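You operate a simulated robot arm through the tools that you are given. There is no shell and no other tool. Be economical: measure what you need, move in short steps, check, and stop when the job is done.

Carry out the task below with a simulated robot arm. There is one attempt and no reset: what you move stays moved.

TASK
Unclip the lunch carrier and lift off its lid and green tin.
Fine: both clips open, lid and tin down on the side counter, nothing spilt.
Where things are to end (x, y in the base frame): carrier lid within 0.06 m of [0.44, 0.28]; green lunch tin within 0.06 m of [0.44, 0.43].
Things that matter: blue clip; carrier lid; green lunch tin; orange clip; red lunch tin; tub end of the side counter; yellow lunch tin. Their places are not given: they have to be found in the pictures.

Only the result counts: the job must be done as asked and must still hold three seconds after the hand-in. Knocking over, shifting, dropping, spilling or breaking anything else fails it. Lids that push on must go on centred and level and be pressed home; caps that screw on are set level and turned clockwise until they are tight.

THE ROBOT
A 6-joint arm with a two-finger parallel gripper, fixed in place. Base frame: the origin is at the foot of the arm, x ahead of it, y to its left, z up; the work surface is at about z = 0.8. Units: m, degrees, N and s.
With the tool pointing down near the work surface it reaches from about 0.24 to 0.64 m from the base axis. Its first joint turns from -66.0 to 66.0 degrees. Payload 2.7 kg.
The TCP is the grasp point between the finger pads, 0.023 m short of the fingertips. In the tool frame z runs along the fingers and y along their closing line. Largest opening 0.094 m; finger width 0.038, thickness 0.01; the body of the gripper, 0.054 by 0.096 m, starts 0.039 m behind the TCP.
Orientation is that of the tool frame in the base frame, as a unit quaternion [w, x, y, z]. With the fingers straight down and closing along the base's y, the tool's x points along the base's -x, its y along +y and its z along -z.

THE INTERFACE
- The arm moves only by the tool nudge_tool. Its argument "series" is a list of rows, each an object of numbers (a shift or turn left out is 0, a gripper value left out holds the last): "rx", "ry", "rz": the turn, a rotation vector about the tool's x, y, z in units of 8 degrees (1.0 is 8 degrees); "dx", "dy", "dz": the shift along the tool's x, y, z in units of 50 mm (1.0 is 50 mm); "fingers": the opening, from 0 (shut) to 1 (fully open). In form: [{"rx": .., "ry": .., "rz": .., "dx": .., "dy": .., "dz": .., "fingers": ..}, ...]. A call has 1 to 10 rows; each row shifts and turns the commanded pose from where the row before left it, along the tool's axes as they then stand. A call with a number of a shift or a turn outside -1 to 1 is refused whole. Rows are played at 5 a second. More than 0.05 m and 8.6 degrees between two rows, or a gripper value outside its range, and nothing of the call is played. A pose out of reach is approached as far as the arm can. The call stops where the force on the tool passes 70 N (or 10 N more than at its start, if that is more) or the arm is blocked; 0.2 s more then pass. Each finger travels about 0.045 m/s and halts on what it meets, pressing with about 37 N; the grip force reading is that of the motor and also rises with nothing between the fingers. The clock runs only during rows and for 0.2 s after the last one: add rows that do not move to give the fingers time. It gives the time, the measured TCP pose, the force on the tool (base axes), the opening and the grip force at its end, in the units of the frame above (readings bear some noise), with the torque about the TCP (base axes, N m) and any sound that the robot's microphone picked up.
- Cameras (640 x 400 px; columns grow to the right, rows downward): "scene" is fixed at [0.0855, -0.441, 1.4029]; the picture's right is [0.68, -0.74, 0.00], its down [-0.45, -0.41, -0.80] and it looks along [0.59, 0.54, -0.60] (base axes); focal length 324 px, centre (320, 200). "wrist" rides on the gripper at [0.086, 0.016, -0.075] in the tool frame; the picture's right is [-0.18, 0.98, 0.00], its down [-0.58, -0.11, -0.81] and it looks along [-0.79, -0.15, 0.59] (tool axes); focal length 243 px, centre (320, 200).
- get_image(camera): a new picture of that camera. The clock stands still meanwhile.
- point_at(camera, pixels): for up to 12 pixels [column, row] of the newest picture of that camera ("zoom" is the newest enlarged one), the place [x, y, z] in the base frame of the surface seen there, good to about 0.002 m. The clock stands still meanwhile.
- enlarge(camera, box): a new picture of the part [left, top, right, bottom] of that camera's present view, enlarged. The clock stands still meanwhile.
- close_job(): hands the job in; it is judged then, once.

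Keep the steps short. Do not move on a guess: measure, check each grasp and each placing, and mend mistakes. In all there are 80 turns and 34 pictures (those below and enlarged ones count). Leave the gripper open and the arm clear of the work at the hand-in unless told otherwise, and finish with a single line.

The tools are called after "Emit:" as name(argument=value, ...) on one line, values as JSON. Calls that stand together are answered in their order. nudge_tool: Moves the arm, as the interface text tells. Its arguments: {"type":"object","properties":{"series":{"type":"array"}},"required":["series"]} The other tools are called the same way: get_image (camera) takes a picture; point_at (camera, pixels) gives the place of the surface under pixels of a picture; enlarge (camera, box) takes an enlarged picture of a part of a camera's view; close_job () hands the job in.

At the start:

```text
time: 0.0
tcp_pos: [0.4387, 0.1374, 1.1256]
orientation: [0.001, 0.0, 1.0, 0.0]
ft_force: [0.8, -1.0, 0.4]
moment: [-0.01, 0.03, 0.0]
finger_gap: 0.094
finger_force: 0.0
```

scene: 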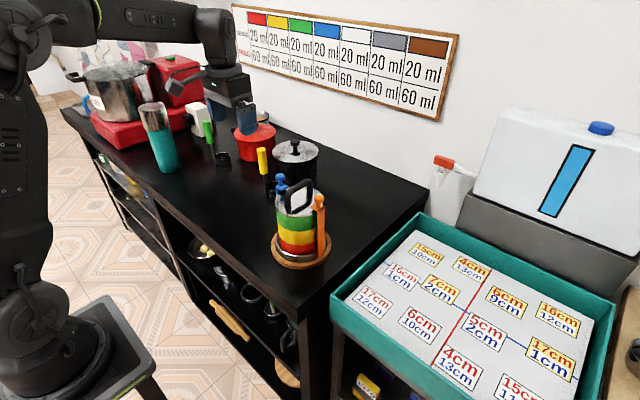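
wrist: 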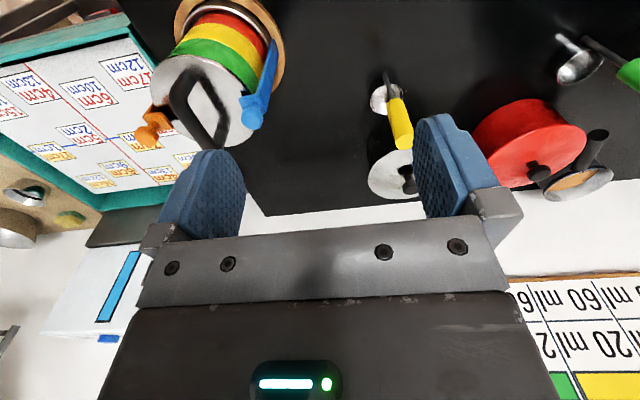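

I see the carrier near scene pixel (300,225), with an orange clip on its right and a blue clip on its left. I'll enlarge it, and also the counter area where things must go.

Emit:
enlarge(camera="scene", box=[250, 160, 350, 280])

Emit:
enlarge(camera="wrist", box=[120, 0, 300, 160])

Emit:
point_at(camera="scene", pixels=[[320, 205], [320, 250], [280, 185], [283, 215], [297, 248], [296, 182], [300, 212], [274, 245], [331, 245], [302, 268], [290, 200], [222, 158]])

```text
3.33 times, centred on (300, 220) of scene
```

zoom: 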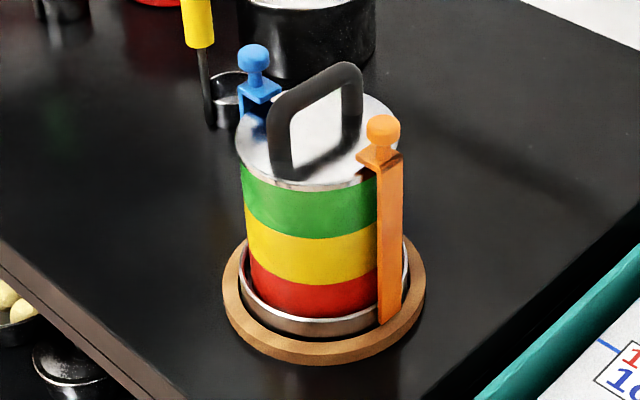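

```text
2.50 times, centred on (210, 80) of wrist
```

zoom: 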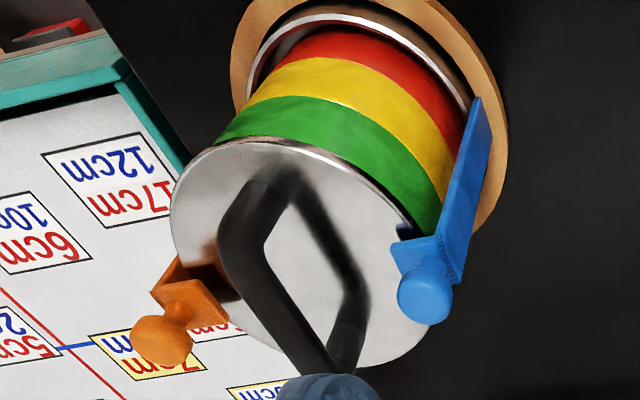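

```text
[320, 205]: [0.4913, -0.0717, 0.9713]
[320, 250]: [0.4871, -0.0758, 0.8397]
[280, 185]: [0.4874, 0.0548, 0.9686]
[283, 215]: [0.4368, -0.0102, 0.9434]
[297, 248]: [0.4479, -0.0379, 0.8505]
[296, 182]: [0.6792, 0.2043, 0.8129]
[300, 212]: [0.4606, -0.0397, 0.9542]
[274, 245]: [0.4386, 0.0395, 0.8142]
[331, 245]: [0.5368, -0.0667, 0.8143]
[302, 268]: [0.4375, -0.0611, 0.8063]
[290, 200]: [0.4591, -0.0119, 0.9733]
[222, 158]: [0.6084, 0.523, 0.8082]
```

Next I measure the clips, lid, handle and tins in the zoom, plus what stands near the target spots.

Emit:
enlarge(camera="scene", box=[260, 165, 340, 215])

Emit:
point_at(camera="scene", pixels=[[165, 168], [222, 162], [240, 170], [208, 138], [265, 195], [240, 215], [220, 185], [270, 190], [255, 155], [295, 150], [190, 130], [160, 105]])

```text
8.00 times, centred on (300, 190) of scene
```

zoom: 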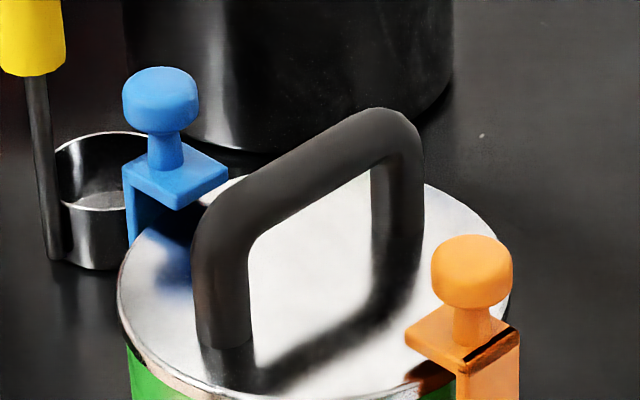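

```text
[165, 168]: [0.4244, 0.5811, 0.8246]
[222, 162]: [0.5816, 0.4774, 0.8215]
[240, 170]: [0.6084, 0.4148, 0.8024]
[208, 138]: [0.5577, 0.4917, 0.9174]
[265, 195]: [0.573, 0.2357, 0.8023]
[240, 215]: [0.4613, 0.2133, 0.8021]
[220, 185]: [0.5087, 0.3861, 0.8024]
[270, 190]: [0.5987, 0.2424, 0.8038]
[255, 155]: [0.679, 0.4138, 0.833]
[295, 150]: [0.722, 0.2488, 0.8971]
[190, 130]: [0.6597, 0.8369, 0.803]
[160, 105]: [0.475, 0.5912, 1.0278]
```

Emit:
point_at(camera="zoom", pixels=[[160, 75], [160, 105], [165, 150], [175, 190], [135, 220], [472, 248], [472, 285], [475, 328], [440, 340], [220, 290], [395, 125], [300, 165]])

Emit:
point_at(camera="scene", pixels=[[295, 190], [289, 204], [277, 204], [322, 198], [287, 214], [317, 191], [322, 215], [314, 200], [274, 200], [309, 216]])

```text
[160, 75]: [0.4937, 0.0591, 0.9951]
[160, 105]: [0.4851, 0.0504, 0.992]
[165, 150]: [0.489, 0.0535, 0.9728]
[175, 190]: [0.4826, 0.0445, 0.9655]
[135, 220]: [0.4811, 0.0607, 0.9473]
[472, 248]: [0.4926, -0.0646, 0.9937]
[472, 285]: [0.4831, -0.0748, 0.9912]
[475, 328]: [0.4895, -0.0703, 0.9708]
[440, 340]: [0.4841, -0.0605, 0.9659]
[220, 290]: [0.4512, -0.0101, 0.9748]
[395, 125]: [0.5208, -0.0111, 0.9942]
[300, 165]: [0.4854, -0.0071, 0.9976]
```

```text
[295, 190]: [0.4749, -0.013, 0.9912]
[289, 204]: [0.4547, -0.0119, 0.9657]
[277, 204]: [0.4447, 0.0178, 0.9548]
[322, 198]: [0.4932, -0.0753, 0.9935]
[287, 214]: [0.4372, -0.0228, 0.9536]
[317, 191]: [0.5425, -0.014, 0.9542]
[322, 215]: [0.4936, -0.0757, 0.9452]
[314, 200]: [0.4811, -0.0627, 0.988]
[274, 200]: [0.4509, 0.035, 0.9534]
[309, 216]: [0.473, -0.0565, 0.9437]
```

The measurements show the following:
- The carrier axis is near (0.49, -0.008), and the lid top is at z≈0.954.
- The knobs are near (0.49, 0.056) and (0.49, -0.071), with heads at z 0.98–0.997.
- The handle bar runs along x at y≈-0.011, with its top at z≈0.998.

The straps look hinged at the bottom, with hooks over the lid. I'll close the fingers in the air and go above the gap between the handle and the blue knob.

Emit:
nudge_tool(series=[{"dx": -1, "fingers": 0}, {"dy": -1}, {"dy": -1}, {"dy": -0.3}, {"dx": -0.03}, {}, {}, {}])

```text
time: 1.8
tcp_pos: [0.4913, 0.0239, 1.1246]
orientation: [0.001, 0.0, 1.0, 0.001]
ft_force: [0.0, 0.3, -0.6]
moment: [-0.01, 0.02, -0.02]
finger_gap: 0.0002
finger_force: 36.9
```

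The fingers are shut at (0.491, 0.024). I'll lower to z≈0.998 so the tips sit beside the knob head, with the lid 20 mm below.

Emit:
nudge_tool(series=[{"dz": 1}, {"dz": 1}, {"dz": 0.53, "dy": -0.04}, {}])

Emit:
get_image(camera="wrist")

```text
time: 2.8
tcp_pos: [0.4895, 0.0201, 0.9984]
orientation: [0.0, 0.0, 1.0, 0.0]
ft_force: [-0.4, 0.5, -0.8]
moment: [0.0, -0.01, 0.04]
finger_gap: 0.0
finger_force: 37.3
```

```text
28 pictures are left
```

wrist: 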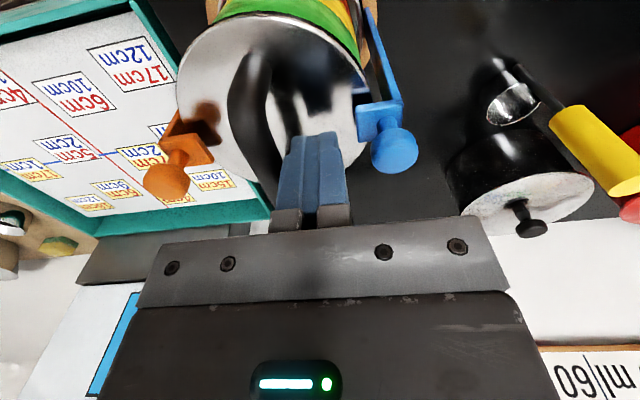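

The closed fingers are between the handle and the blue knob. Now I push outward (+y) in small steps and watch the force.

Emit:
nudge_tool(series=[{"dy": 0.2}, {"dy": 0.15}, {"dy": 0.15}, {"dy": 0.15}, {"dy": 0.15}])

Emit:
enlarge(camera="scene", box=[250, 160, 350, 280])

```text
time: 4.0
tcp_pos: [0.4926, 0.0613, 0.9993]
orientation: [0.0, 0.0, 1.0, -0.001]
ft_force: [1.0, 0.4, -1.1]
moment: [0.0, 0.01, 0.0]
finger_gap: 0.0002
finger_force: 36.4
```

```text
3.33 times, centred on (300, 220) of scene
```

zoom: 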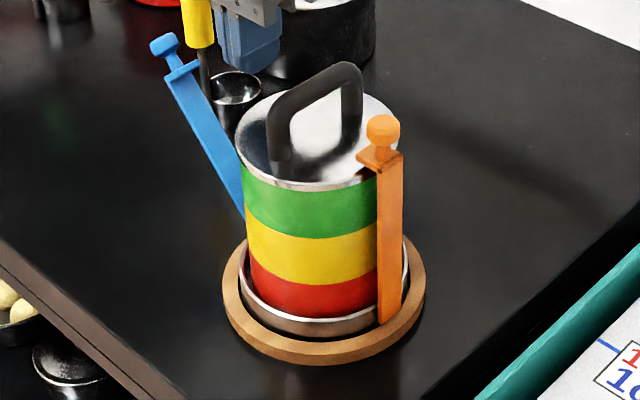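

The blue clip has swung outward on its own with little force. I'll rise, cross over the handle to y≈-0.037 and do the orange one the same way.

Emit:
nudge_tool(series=[{"dz": -1}, {"dz": -0.3}, {"dy": -1}, {"dy": -0.96}, {}, {"dz": 0.7}, {"dz": 0.6}, {}])

Emit:
get_image(camera="wrist")

```text
time: 5.8
tcp_pos: [0.4911, -0.0345, 0.9995]
orientation: [0.0, 0.0, 1.0, 0.0]
ft_force: [0.4, 0.2, 0.2]
moment: [-0.02, -0.01, -0.02]
finger_gap: 0.0001
finger_force: 36.6
```

```text
26 pictures are left
```

wrist: 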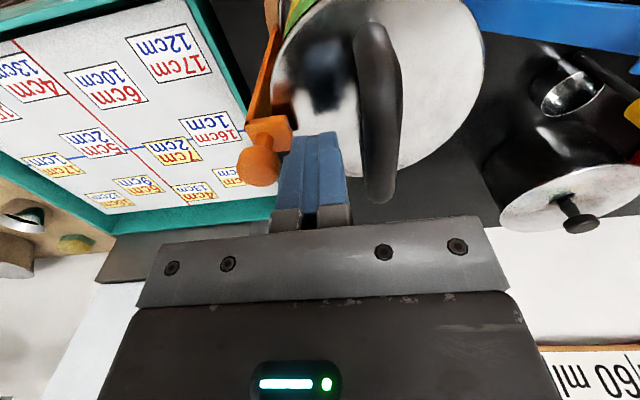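

The fingers are in the gap with the orange knob just to the left. I push toward -y.

Emit:
nudge_tool(series=[{"dy": -0.15}, {"dy": -0.15}, {"dy": -0.15}, {"dy": -0.15}, {"dy": -0.2}])

Emit:
nudge_tool(series=[{"dz": -1, "fingers": 1}, {"dz": -1}, {"dz": -0.6}, {}, {}])

Emit:
enlarge(camera="scene", box=[230, 150, 370, 280])

```text
time: 7.0
tcp_pos: [0.4918, -0.0761, 1.0003]
orientation: [0.0, 0.0, 1.0, 0.0]
ft_force: [-0.2, 0.0, -0.1]
moment: [0.01, 0.01, 0.03]
finger_gap: 0.0002
finger_force: 37.2
```

```text
time: 8.2
tcp_pos: [0.4898, -0.0786, 1.1285]
orientation: [0.001, 0.0, 1.0, 0.001]
ft_force: [-0.6, 0.1, -0.8]
moment: [0.05, 0.01, 0.01]
finger_gap: 0.0942
finger_force: 0.2
```

```text
3.08 times, centred on (300, 215) of scene
```

zoom: 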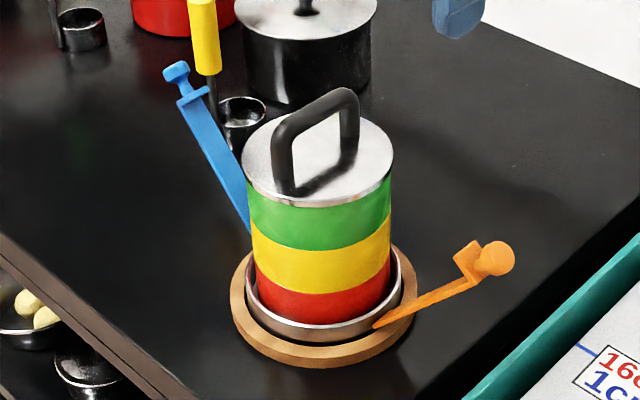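

Both clips are swung open. Now I measure the handle bar and the clip knobs.

Emit:
point_at(camera="zoom", pixels=[[178, 72], [497, 255], [300, 120], [320, 107], [350, 92], [283, 180], [250, 160], [388, 160], [317, 125], [265, 360], [200, 155], [215, 110]])

Emit:
get_image(camera="wrist")

```text
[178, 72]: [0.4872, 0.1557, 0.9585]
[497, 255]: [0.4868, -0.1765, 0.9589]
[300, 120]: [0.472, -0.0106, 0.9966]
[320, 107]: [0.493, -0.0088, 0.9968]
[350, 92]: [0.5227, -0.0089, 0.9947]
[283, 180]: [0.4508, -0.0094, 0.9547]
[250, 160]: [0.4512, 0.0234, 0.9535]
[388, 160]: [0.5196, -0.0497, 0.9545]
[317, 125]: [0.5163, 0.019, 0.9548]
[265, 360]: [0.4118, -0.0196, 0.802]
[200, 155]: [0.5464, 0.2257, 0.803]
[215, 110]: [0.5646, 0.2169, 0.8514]
```

```text
24 pictures are left
```

wrist: 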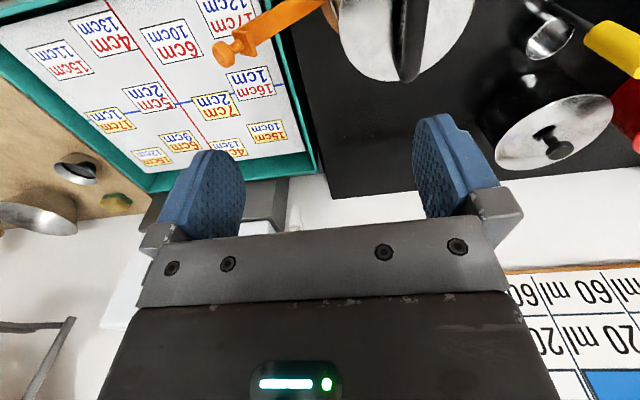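

The clips sit symmetrically at about 45°. The bar centre is y≈-0.009 and its top is z 0.997. I'll move over it and lower to z≈0.99, half open.

Emit:
nudge_tool(series=[{"dy": 1, "fingers": 0.5}, {"dy": 0.39}, {"dz": 0.8}, {}, {"dz": 0.9}, {"dz": 0.7}, {"dz": 0.37}, {}])

Emit:
get_image(camera="wrist")

```text
time: 10.0
tcp_pos: [0.4917, -0.0075, 0.9897]
orientation: [-0.001, -0.001, 1.0, 0.0]
ft_force: [0.1, -0.3, -0.4]
moment: [0.03, -0.03, 0.04]
finger_gap: 0.0471
finger_force: 0.0
```

```text
23 pictures are left
```

wrist: 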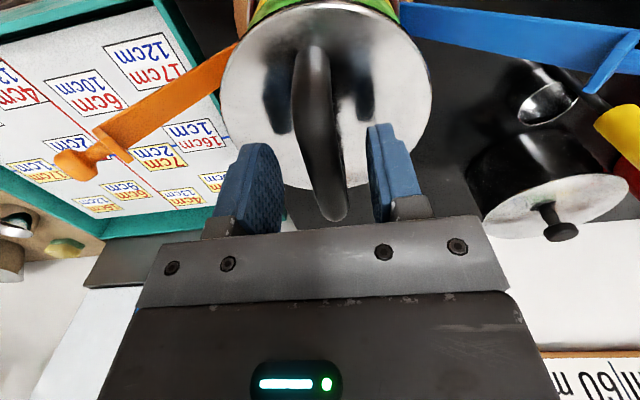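

The bar is between the pads. I'll close in two stages and read the result.

Emit:
nudge_tool(series=[{"fingers": 0.2}, {}, {"fingers": 0}, {}, {}, {}])

```text
time: 11.4
tcp_pos: [0.4904, -0.0083, 0.9906]
orientation: [-0.001, 0.0, 1.0, 0.0]
ft_force: [-0.2, 0.5, -0.2]
moment: [0.03, -0.01, 0.01]
finger_gap: 0.0147
finger_force: 37.3
```

The bar is held at a gap of 14.7 mm. I'll lift slowly by 25 mm and look for anything clinging to the lid.

Emit:
nudge_tool(series=[{"dz": -0.1}, {"dz": -0.1}, {"dz": -0.1}, {"dz": -0.1}, {"dz": -0.1}, {}])

Emit:
enlarge(camera="scene", box=[230, 150, 370, 280])

```text
time: 12.8
tcp_pos: [0.4899, -0.008, 1.0147]
orientation: [-0.001, 0.0, 1.0, 0.0]
ft_force: [-0.1, 1.0, -1.6]
moment: [0.02, 0.03, 0.02]
finger_gap: 0.0149
finger_force: 37.2
```

```text
3.08 times, centred on (300, 215) of scene
```

zoom: 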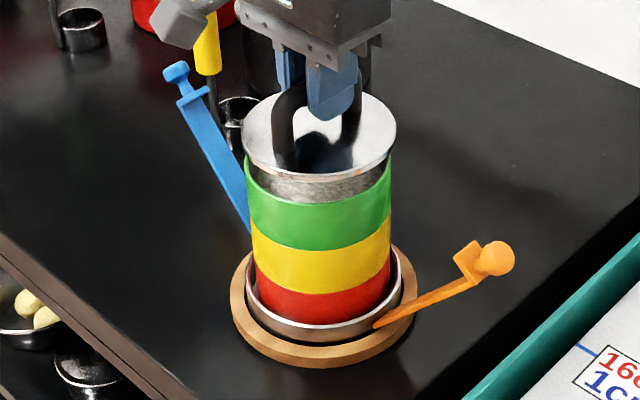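

Only the lid rose, and the green tin stayed. I'll raise it further and carry it to (0.44, 0.28).

Emit:
nudge_tool(series=[{"dz": -0.7}, {"dz": -0.7}, {"dz": -0.6}, {"dy": 0.8}, {"dy": 0.8}, {"dy": 0.8}, {"dy": 0.8, "dx": 0.3}, {"dy": 0.8, "dx": 0.3}, {"dy": 0.8, "dx": 0.2}, {"dy": 0.8, "dx": 0.2}])

Emit:
nudge_tool(series=[{"dy": 0.15}, {}, {"dz": 0.7}, {"dz": 0.7}, {"dz": 0.6}, {"dz": 0.6}, {}])

Emit:
get_image(camera="scene")

```text
time: 15.0
tcp_pos: [0.4391, 0.2728, 1.115]
orientation: [0.0, 0.001, 1.0, 0.0]
ft_force: [-0.2, 0.5, -1.0]
moment: [-0.02, -0.04, -0.01]
finger_gap: 0.0148
finger_force: 36.8
```

```text
time: 16.6
tcp_pos: [0.4412, 0.2803, 0.9867]
orientation: [0.0, 0.0, 1.0, 0.001]
ft_force: [0.4, -0.2, -1.3]
moment: [0.01, 0.01, 0.0]
finger_gap: 0.0145
finger_force: 36.9
```

```text
21 pictures are left
```

scene: 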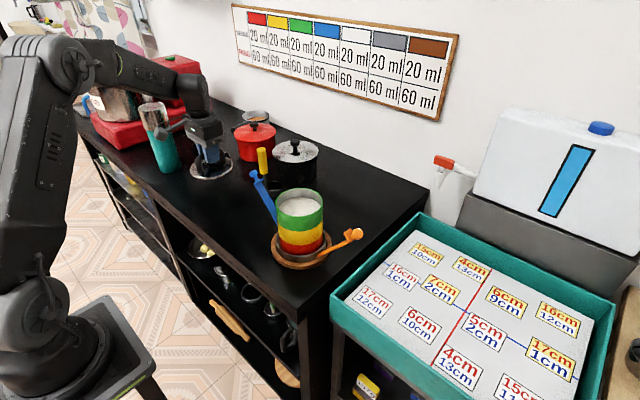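

The lid is above its place, and the green tin is open with white contents. I'll lower to z≈0.865, then creep down until contact.

Emit:
nudge_tool(series=[{"dz": 0.8}, {"dz": 0.8}, {"dz": 0.8}, {}])

Emit:
nudge_tool(series=[{"dz": 0.08}, {"dz": 0.08}, {}])

Emit:
enlarge(camera="scene", box=[170, 120, 260, 190])

```text
time: 17.6
tcp_pos: [0.4405, 0.2786, 0.866]
orientation: [0.0, 0.0, 1.0, 0.0]
ft_force: [0.1, -0.8, -1.0]
moment: [0.01, 0.03, -0.02]
finger_gap: 0.0147
finger_force: 37.6
```

```text
time: 18.4
tcp_pos: [0.4391, 0.2778, 0.8569]
orientation: [0.0, 0.0, 1.0, 0.0]
ft_force: [-1.2, -0.8, -1.0]
moment: [0.02, 0.0, -0.02]
finger_gap: 0.0147
finger_force: 37.0
```

```text
5.71 times, centred on (215, 155) of scene
```

zoom: 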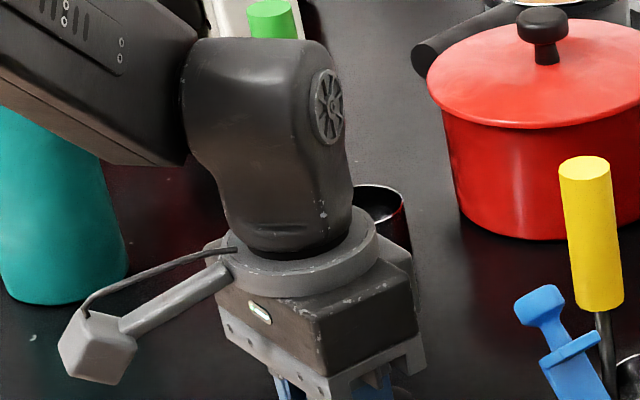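

No contact yet. I'll keep creeping down.

Emit:
nudge_tool(series=[{"dz": 0.06}, {"dz": 0.06}, {}])

Emit:
nudge_tool(series=[{"dz": 0.04}, {"dz": 0.04}, {}])

Emit:
get_image(camera="scene")

```text
time: 19.2
tcp_pos: [0.441, 0.2785, 0.8516]
orientation: [-0.001, 0.0, 1.0, 0.001]
ft_force: [-0.1, -0.9, -1.8]
moment: [0.03, -0.02, -0.02]
finger_gap: 0.0147
finger_force: 37.1
```

```text
time: 20.0
tcp_pos: [0.4432, 0.2797, 0.8491]
orientation: [0.002, 0.001, 1.0, 0.002]
ft_force: [-5.7, -7.1, 27.7]
moment: [-0.04, 0.06, 0.06]
finger_gap: 0.0152
finger_force: 37.1
```

```text
19 pictures are left
```

scene: 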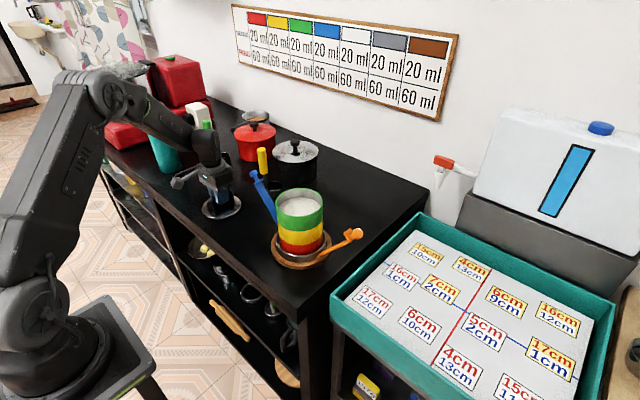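

Contact: 28 N upward at z≈0.849, so the lid is on the counter. I'll ease off 3 mm, open half way, and lift.

Emit:
nudge_tool(series=[{"dz": -0.05}, {"fingers": 0.5}, {}, {}, {"dz": -0.4}, {"dz": -0.8}, {"dz": -1}, {"dz": -1}, {"dz": -1}, {}])

Emit:
enlarge(camera="scene", box=[170, 150, 350, 270])

```text
time: 22.2
tcp_pos: [0.442, 0.2783, 1.0618]
orientation: [0.0, -0.001, 1.0, 0.0]
ft_force: [-0.8, -0.6, 0.9]
moment: [0.02, 0.01, 0.0]
finger_gap: 0.0471
finger_force: 0.1
```

```text
3.33 times, centred on (260, 210) of scene
```

zoom: 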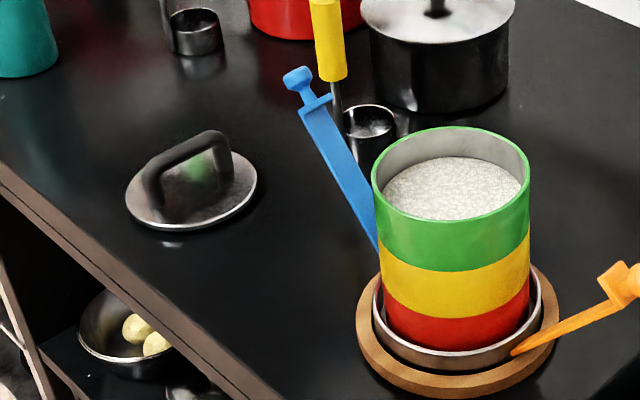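

The lid is down at its place. The green tin is open and filled with rice. I'll measure its rim, wall and contents, since its width decides how to hold it.

Emit:
point_at(camera="zoom", pixels=[[375, 185], [526, 175], [450, 218], [455, 128], [450, 190], [400, 200], [500, 165], [450, 245], [420, 265], [192, 205], [378, 240], [415, 208]])

Emit:
enlarge(camera="scene", box=[268, 180, 332, 260])

```text
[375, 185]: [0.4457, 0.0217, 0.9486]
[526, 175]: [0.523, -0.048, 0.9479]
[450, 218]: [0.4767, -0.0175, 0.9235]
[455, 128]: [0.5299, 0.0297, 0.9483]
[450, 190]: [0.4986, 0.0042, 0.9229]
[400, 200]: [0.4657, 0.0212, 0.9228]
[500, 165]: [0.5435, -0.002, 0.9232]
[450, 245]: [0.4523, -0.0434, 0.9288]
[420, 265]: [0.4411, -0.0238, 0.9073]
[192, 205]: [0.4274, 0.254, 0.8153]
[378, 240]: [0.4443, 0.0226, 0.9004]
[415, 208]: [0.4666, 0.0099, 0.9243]
```

```text
5.00 times, centred on (300, 220) of scene
```

zoom: 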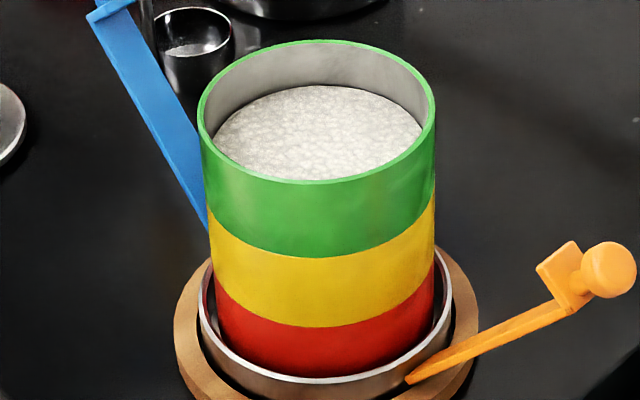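

The tin is about 0.105 m across, wider than the 0.094 m opening, so I'll pinch its wall with one finger inside. Rim z is 0.949 and rice z is 0.923, which leaves room. Pinching the -y side keeps the placing within reach. I'll measure the rim there, the band boundaries and the inner wall.

Emit:
point_at(camera="zoom", pixels=[[400, 158], [404, 154], [396, 161], [398, 154], [394, 156], [390, 155], [430, 125], [201, 115], [320, 182], [320, 42], [320, 252], [320, 262]])

```text
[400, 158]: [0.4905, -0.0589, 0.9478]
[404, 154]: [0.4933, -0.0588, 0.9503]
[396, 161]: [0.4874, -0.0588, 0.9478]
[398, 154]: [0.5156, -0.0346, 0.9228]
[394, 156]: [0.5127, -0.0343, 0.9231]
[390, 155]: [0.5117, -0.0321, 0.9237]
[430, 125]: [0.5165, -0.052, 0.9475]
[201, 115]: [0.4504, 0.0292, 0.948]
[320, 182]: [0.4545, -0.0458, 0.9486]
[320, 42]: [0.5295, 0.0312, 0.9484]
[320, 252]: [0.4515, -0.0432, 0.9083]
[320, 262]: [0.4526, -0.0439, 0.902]
```

The outer wall at x=0.49 is at y≈-0.060 and about 3 mm thick, so the pinch centre is about (0.4905, -0.0565). The green band's bottom is at z≈0.906, so the tin is about 43 mm tall. I'll move above it and look.

Emit:
nudge_tool(series=[{"dy": -0.8, "dx": -0.2}, {"dy": -1, "dx": -0.2}, {"dy": -1, "dx": -0.2}, {"dy": -1, "dx": -0.2}, {"dy": -1, "dx": -0.17}, {"dy": -1}, {"dy": -0.9}, {"fingers": 0.5}, {}])

Emit:
nudge_tool(series=[{"dz": 0.8}, {"dz": 0.6}, {}])

Emit:
get_image(camera="wrist")

```text
refused: row 2 steps farther than a row can; nothing moved
```

```text
time: 23.0
tcp_pos: [0.4408, 0.2783, 0.9923]
orientation: [0.001, 0.0, 1.0, 0.0]
ft_force: [-1.3, 0.4, -0.4]
moment: [0.01, 0.01, -0.04]
finger_gap: 0.047
finger_force: 0.1
```

```text
16 pictures are left
```

wrist: 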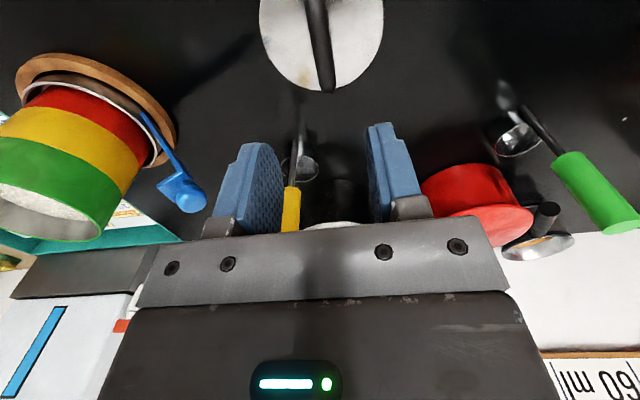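

The sideways move was refused because one diagonal row was too long, so the arm only lowered over the lid, with no contact. I'll rise again and move in legal rows.

Emit:
nudge_tool(series=[{"dz": -0.8}, {"dz": -0.6}, {"dx": -0.97}, {"dy": -1}, {"dy": -1}, {"dy": -1}, {"dy": -1}, {"dy": -1}, {"dy": -1}, {"dy": -0.7}])

```text
time: 25.2
tcp_pos: [0.4875, -0.0556, 1.0599]
orientation: [0.0, -0.001, 1.0, 0.0]
ft_force: [0.3, 0.1, 0.2]
moment: [0.0, 0.0, 0.02]
finger_gap: 0.0472
finger_force: 0.0
```

I'm at (0.4875, -0.0556). I'll narrow to about 30 mm and lower to z≈0.975 (tips just above the rim) to check alignment.

Emit:
nudge_tool(series=[{"dz": 0.9, "dx": -0.04, "fingers": 0.34}, {"dz": 0.8}, {}])

Emit:
get_image(camera="wrist")

Emit:
enlarge(camera="scene", box=[260, 165, 350, 255])

```text
time: 26.0
tcp_pos: [0.4893, -0.0575, 0.9753]
orientation: [0.0, 0.0, 1.0, 0.0]
ft_force: [-0.5, -0.1, 0.5]
moment: [0.0, 0.0, 0.01]
finger_gap: 0.0322
finger_force: 0.1
```

```text
15 pictures are left
```

wrist: 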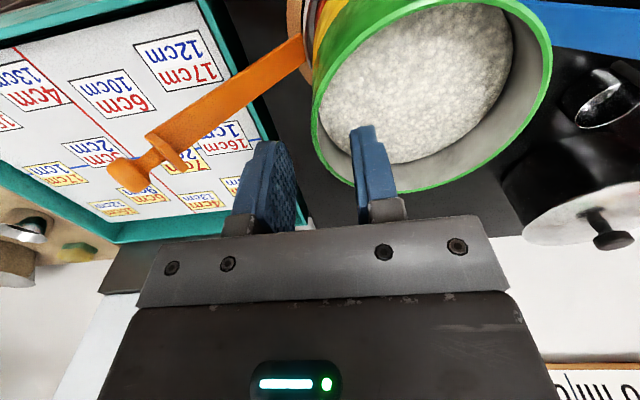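

```text
4.44 times, centred on (305, 210) of scene
```

zoom: 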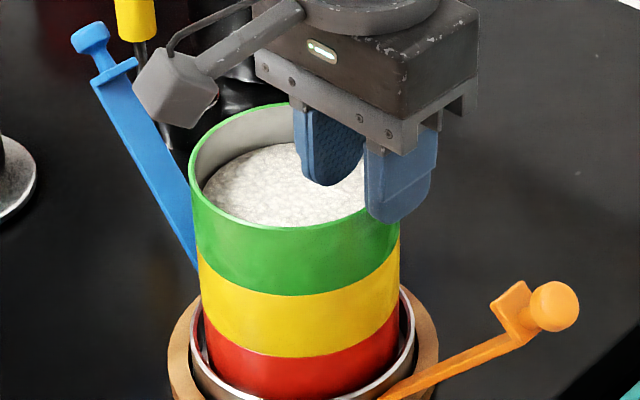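

The fingers straddle the wall. I'll lower 24 mm so the tips reach z≈0.928, 5 mm above the rice.

Emit:
nudge_tool(series=[{"dz": 0.2}, {"dz": 0.15}, {"dz": 0.13}, {}])

Emit:
nudge_tool(series=[{"fingers": 0.2}, {"fingers": 0.13}, {}])

```text
time: 27.0
tcp_pos: [0.4917, -0.0565, 0.9515]
orientation: [0.0, 0.0, 1.0, 0.0]
ft_force: [0.3, -0.4, -1.6]
moment: [0.0, 0.03, 0.03]
finger_gap: 0.0321
finger_force: 0.1
```

```text
time: 27.8
tcp_pos: [0.4911, -0.0563, 0.9514]
orientation: [0.0, 0.0, 1.0, 0.0]
ft_force: [0.1, 0.0, -0.9]
moment: [0.03, 0.02, 0.02]
finger_gap: 0.0124
finger_force: 0.1
```

The gap is 12 mm with nothing touched. Now I close fully on the wall.

Emit:
nudge_tool(series=[{"fingers": 0.08}, {"fingers": 0}, {}, {}])

```text
time: 28.8
tcp_pos: [0.4911, -0.0559, 0.9518]
orientation: [0.0, 0.0, 1.0, 0.0]
ft_force: [0.2, -0.9, -1.1]
moment: [-0.01, -0.1, -0.07]
finger_gap: 0.0066
finger_force: 37.3
```

The grip is firm at a gap of 6.6 mm with almost no side force. I'll lift slowly by 15 mm and check.

Emit:
nudge_tool(series=[{"dz": -0.06}, {"dz": -0.06}, {"dz": -0.06}, {"dz": -0.06}, {"dz": -0.06}, {}])

Emit:
enlarge(camera="scene", box=[260, 165, 350, 255])

```text
time: 30.2
tcp_pos: [0.4919, -0.0561, 0.9652]
orientation: [0.0, -0.001, 1.0, 0.0]
ft_force: [0.2, 0.6, -2.1]
moment: [-0.1, 0.02, 0.0]
finger_gap: 0.0066
finger_force: 36.9
```

```text
4.44 times, centred on (305, 210) of scene
```

zoom: 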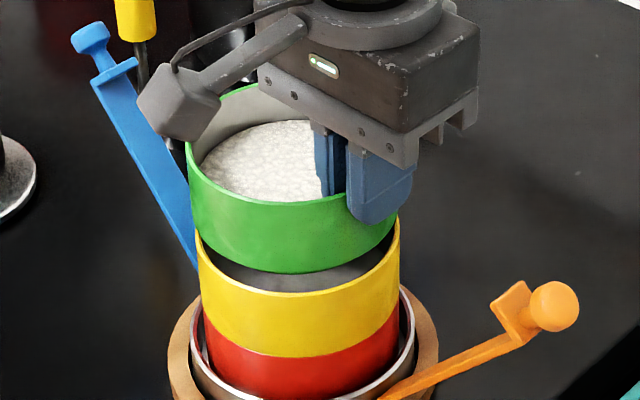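

Only the green tin rose, level, with yellow and red staying. I'll raise it steadily to about 1.09.

Emit:
nudge_tool(series=[{"dz": -0.4}, {"dz": -0.6}, {"dz": -0.6}, {"dz": -0.6}, {"dz": -0.3}, {"dx": 0.4}, {"dx": 0.4}, {"dx": 0.24}, {}])

Emit:
nudge_tool(series=[{"dy": 0.5}, {"dy": 0.7}, {"dy": 0.7}, {"dy": 0.7}, {"dy": 0.7}, {"dy": 0.7}, {"dy": 0.7}, {"dy": 0.7}, {"dy": 0.5}, {}])

Emit:
get_image(camera="scene")

```text
time: 32.2
tcp_pos: [0.4393, -0.0548, 1.0931]
orientation: [0.0, 0.0, 1.0, 0.0]
ft_force: [0.0, 0.4, -2.2]
moment: [-0.07, -0.01, 0.0]
finger_gap: 0.0068
finger_force: 36.9
```

```text
time: 34.4
tcp_pos: [0.438, 0.2382, 1.0918]
orientation: [0.0, 0.0, 1.0, -0.001]
ft_force: [0.6, 0.2, -2.2]
moment: [-0.08, 0.02, -0.01]
finger_gap: 0.0063
finger_force: 37.2
```

```text
12 pictures are left
```

scene: 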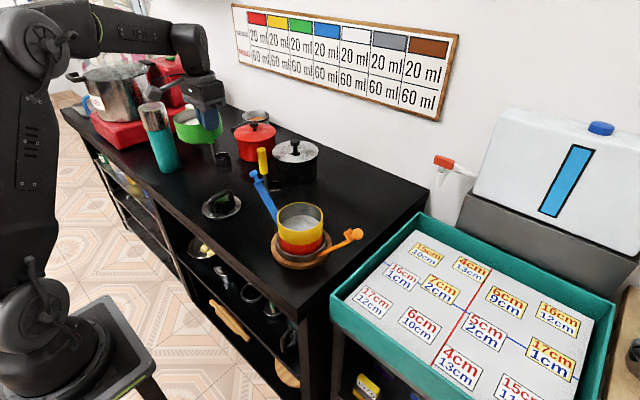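

The tin is level and held, and the teal bottle and green scoop stand beyond it. I'll check those clearances around (0.44, 0.43) before going on.

Emit:
point_at(camera="scene", pixels=[[167, 172], [178, 160], [155, 160], [176, 125], [170, 110], [222, 165], [216, 158], [200, 145], [183, 130], [220, 128], [222, 213], [200, 185]])

```text
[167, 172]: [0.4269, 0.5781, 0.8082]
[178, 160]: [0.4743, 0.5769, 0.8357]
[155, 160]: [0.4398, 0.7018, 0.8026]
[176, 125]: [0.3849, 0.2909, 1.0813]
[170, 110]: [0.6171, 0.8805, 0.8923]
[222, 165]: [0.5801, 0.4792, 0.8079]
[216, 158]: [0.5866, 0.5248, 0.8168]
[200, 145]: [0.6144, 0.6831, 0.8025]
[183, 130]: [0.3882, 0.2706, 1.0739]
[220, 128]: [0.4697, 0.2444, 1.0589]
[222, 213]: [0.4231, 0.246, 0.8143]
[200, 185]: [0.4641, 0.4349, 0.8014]
```

All is clear (the nearest object, the bottle, is at y≥0.57). I'll go to TCP y≈0.379 and lower to about 0.87.

Emit:
nudge_tool(series=[{"dy": 0.7}, {"dy": 0.7}, {"dy": 0.7}, {"dy": 0.5}, {"dy": 0.22, "dx": -0.03}, {}, {"dz": 0.8}, {"dz": 0.8}, {"dz": 0.8}, {}])

Emit:
nudge_tool(series=[{"dz": 0.8}, {"dz": 0.6}, {"dz": 0.4}, {"dz": 0.14}, {}])

Emit:
get_image(camera="scene")

```text
time: 36.6
tcp_pos: [0.4415, 0.3813, 0.9698]
orientation: [0.0, 0.0, 1.0, 0.0]
ft_force: [0.4, -0.5, -1.8]
moment: [-0.1, 0.01, 0.0]
finger_gap: 0.0063
finger_force: 36.7
```

```text
time: 37.8
tcp_pos: [0.4425, 0.3802, 0.8745]
orientation: [0.0, 0.0, 1.0, 0.0]
ft_force: [0.1, 0.3, -2.2]
moment: [-0.12, 0.0, -0.01]
finger_gap: 0.006
finger_force: 37.6
```

```text
11 pictures are left
```

scene: 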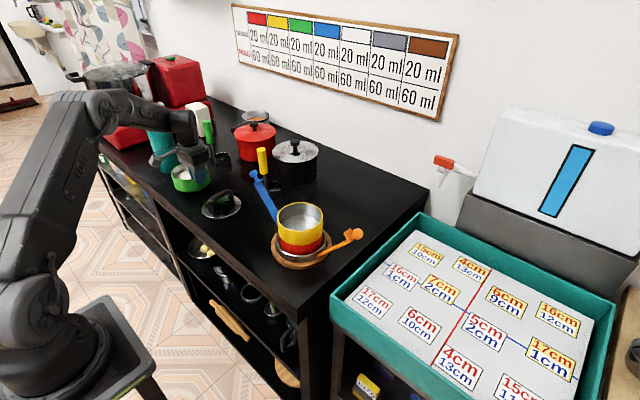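

Still free at 0.8745. I'll creep down in small steps.

Emit:
nudge_tool(series=[{"dz": 0.12}, {"dz": 0.12}, {"dz": 0.08}, {}])

Emit:
nudge_tool(series=[{"dz": 0.05}, {"dz": 0.05}, {}])

```text
time: 38.8
tcp_pos: [0.4408, 0.3798, 0.8583]
orientation: [-0.001, -0.001, 1.0, 0.0]
ft_force: [-0.2, -0.3, -2.3]
moment: [-0.11, 0.0, -0.03]
finger_gap: 0.0061
finger_force: 36.8
```

```text
time: 39.6
tcp_pos: [0.442, 0.3813, 0.8564]
orientation: [0.003, 0.0, 1.0, 0.002]
ft_force: [-8.8, -9.6, 29.5]
moment: [-0.21, -0.05, -0.12]
finger_gap: 0.0062
finger_force: 37.0
```

Contact at z≈0.856 with 30 N. I'll ease off 2.5 mm, check the force, then open slowly.

Emit:
nudge_tool(series=[{"dz": -0.05}, {}])

Emit:
nudge_tool(series=[{"fingers": 0.12}, {"fingers": 0.2}, {"fingers": 0.3}, {}])

Emit:
enlarge(camera="scene", box=[150, 130, 250, 230])

```text
time: 40.2
tcp_pos: [0.4417, 0.3807, 0.8567]
orientation: [0.001, 0.0, 1.0, 0.002]
ft_force: [4.9, 2.3, 14.1]
moment: [0.27, -0.69, -0.03]
finger_gap: 0.0059
finger_force: 36.6
```

```text
time: 41.2
tcp_pos: [0.4414, 0.3804, 0.8561]
orientation: [0.0, 0.0, 1.0, 0.0]
ft_force: [0.3, -0.9, -0.4]
moment: [0.0, 0.07, -0.01]
finger_gap: 0.0282
finger_force: 0.1
```

```text
4.00 times, centred on (200, 180) of scene
```

zoom: 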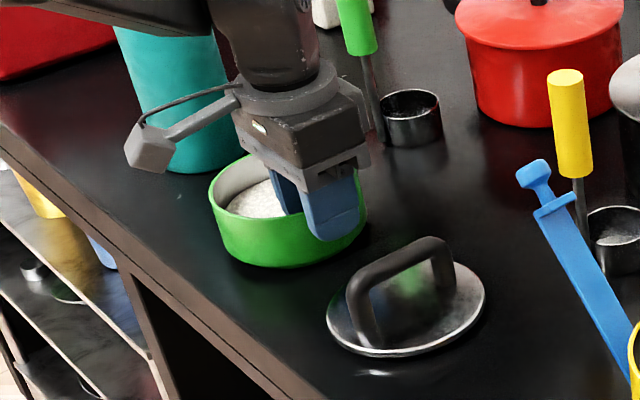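

The tin stands level on the counter and is released. I'll lift straight up, then swing back clear of the work.

Emit:
nudge_tool(series=[{"dz": -0.3}, {"dz": -0.5}, {"dz": -0.8}, {"dz": -1}, {"dz": -1}, {"dz": -1}, {"fingers": 1, "dy": -0.8}, {"dy": -1}, {"dy": -1}, {"dy": -1}])

Emit:
get_image(camera="scene")

Emit:
point_at(camera="scene", pixels=[[175, 177], [203, 168], [206, 180], [188, 175], [200, 165], [222, 218], [205, 210], [239, 200], [255, 172], [356, 234], [300, 235], [290, 215]])

Emit:
enlarge(camera="scene", box=[150, 130, 370, 280])

```text
time: 43.4
tcp_pos: [0.44, 0.1891, 1.0874]
orientation: [0.0, 0.0, 1.0, 0.0]
ft_force: [0.0, -0.1, -1.0]
moment: [-0.04, 0.02, 0.03]
finger_gap: 0.094
finger_force: 0.1
```

```text
9 pictures are left
```

scene: 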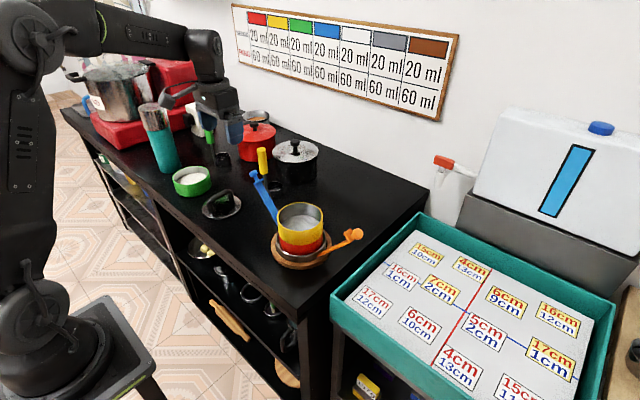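

```text
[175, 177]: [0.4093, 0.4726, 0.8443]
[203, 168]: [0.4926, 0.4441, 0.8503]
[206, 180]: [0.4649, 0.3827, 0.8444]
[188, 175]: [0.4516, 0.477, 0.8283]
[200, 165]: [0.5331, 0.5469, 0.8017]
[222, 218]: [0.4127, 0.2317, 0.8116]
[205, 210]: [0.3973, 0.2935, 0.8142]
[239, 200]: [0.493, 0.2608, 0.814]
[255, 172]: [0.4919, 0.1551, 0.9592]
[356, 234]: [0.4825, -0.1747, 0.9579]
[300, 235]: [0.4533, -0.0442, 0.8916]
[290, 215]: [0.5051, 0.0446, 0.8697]
```

```text
2.67 times, centred on (260, 205) of scene
```

zoom: 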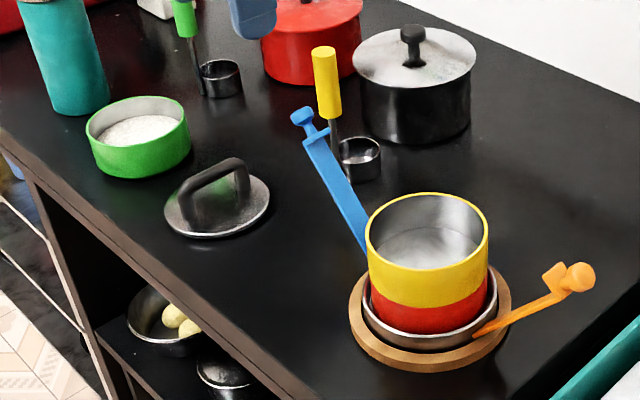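

The tin is at about (0.44, 0.43) and the lid at about (0.44, 0.28), both flat. Both clips are open, the yellow and red tins are in place, nothing is spilt, and the gripper is open and high above the work. I'm handing in.

Emit:
close_job()

```text
The job is handed in.
```

The job is handed in: both clips are open, the lid is at about (0.44, 0.28) and the green tin at about (0.44, 0.43), with nothing spilt.
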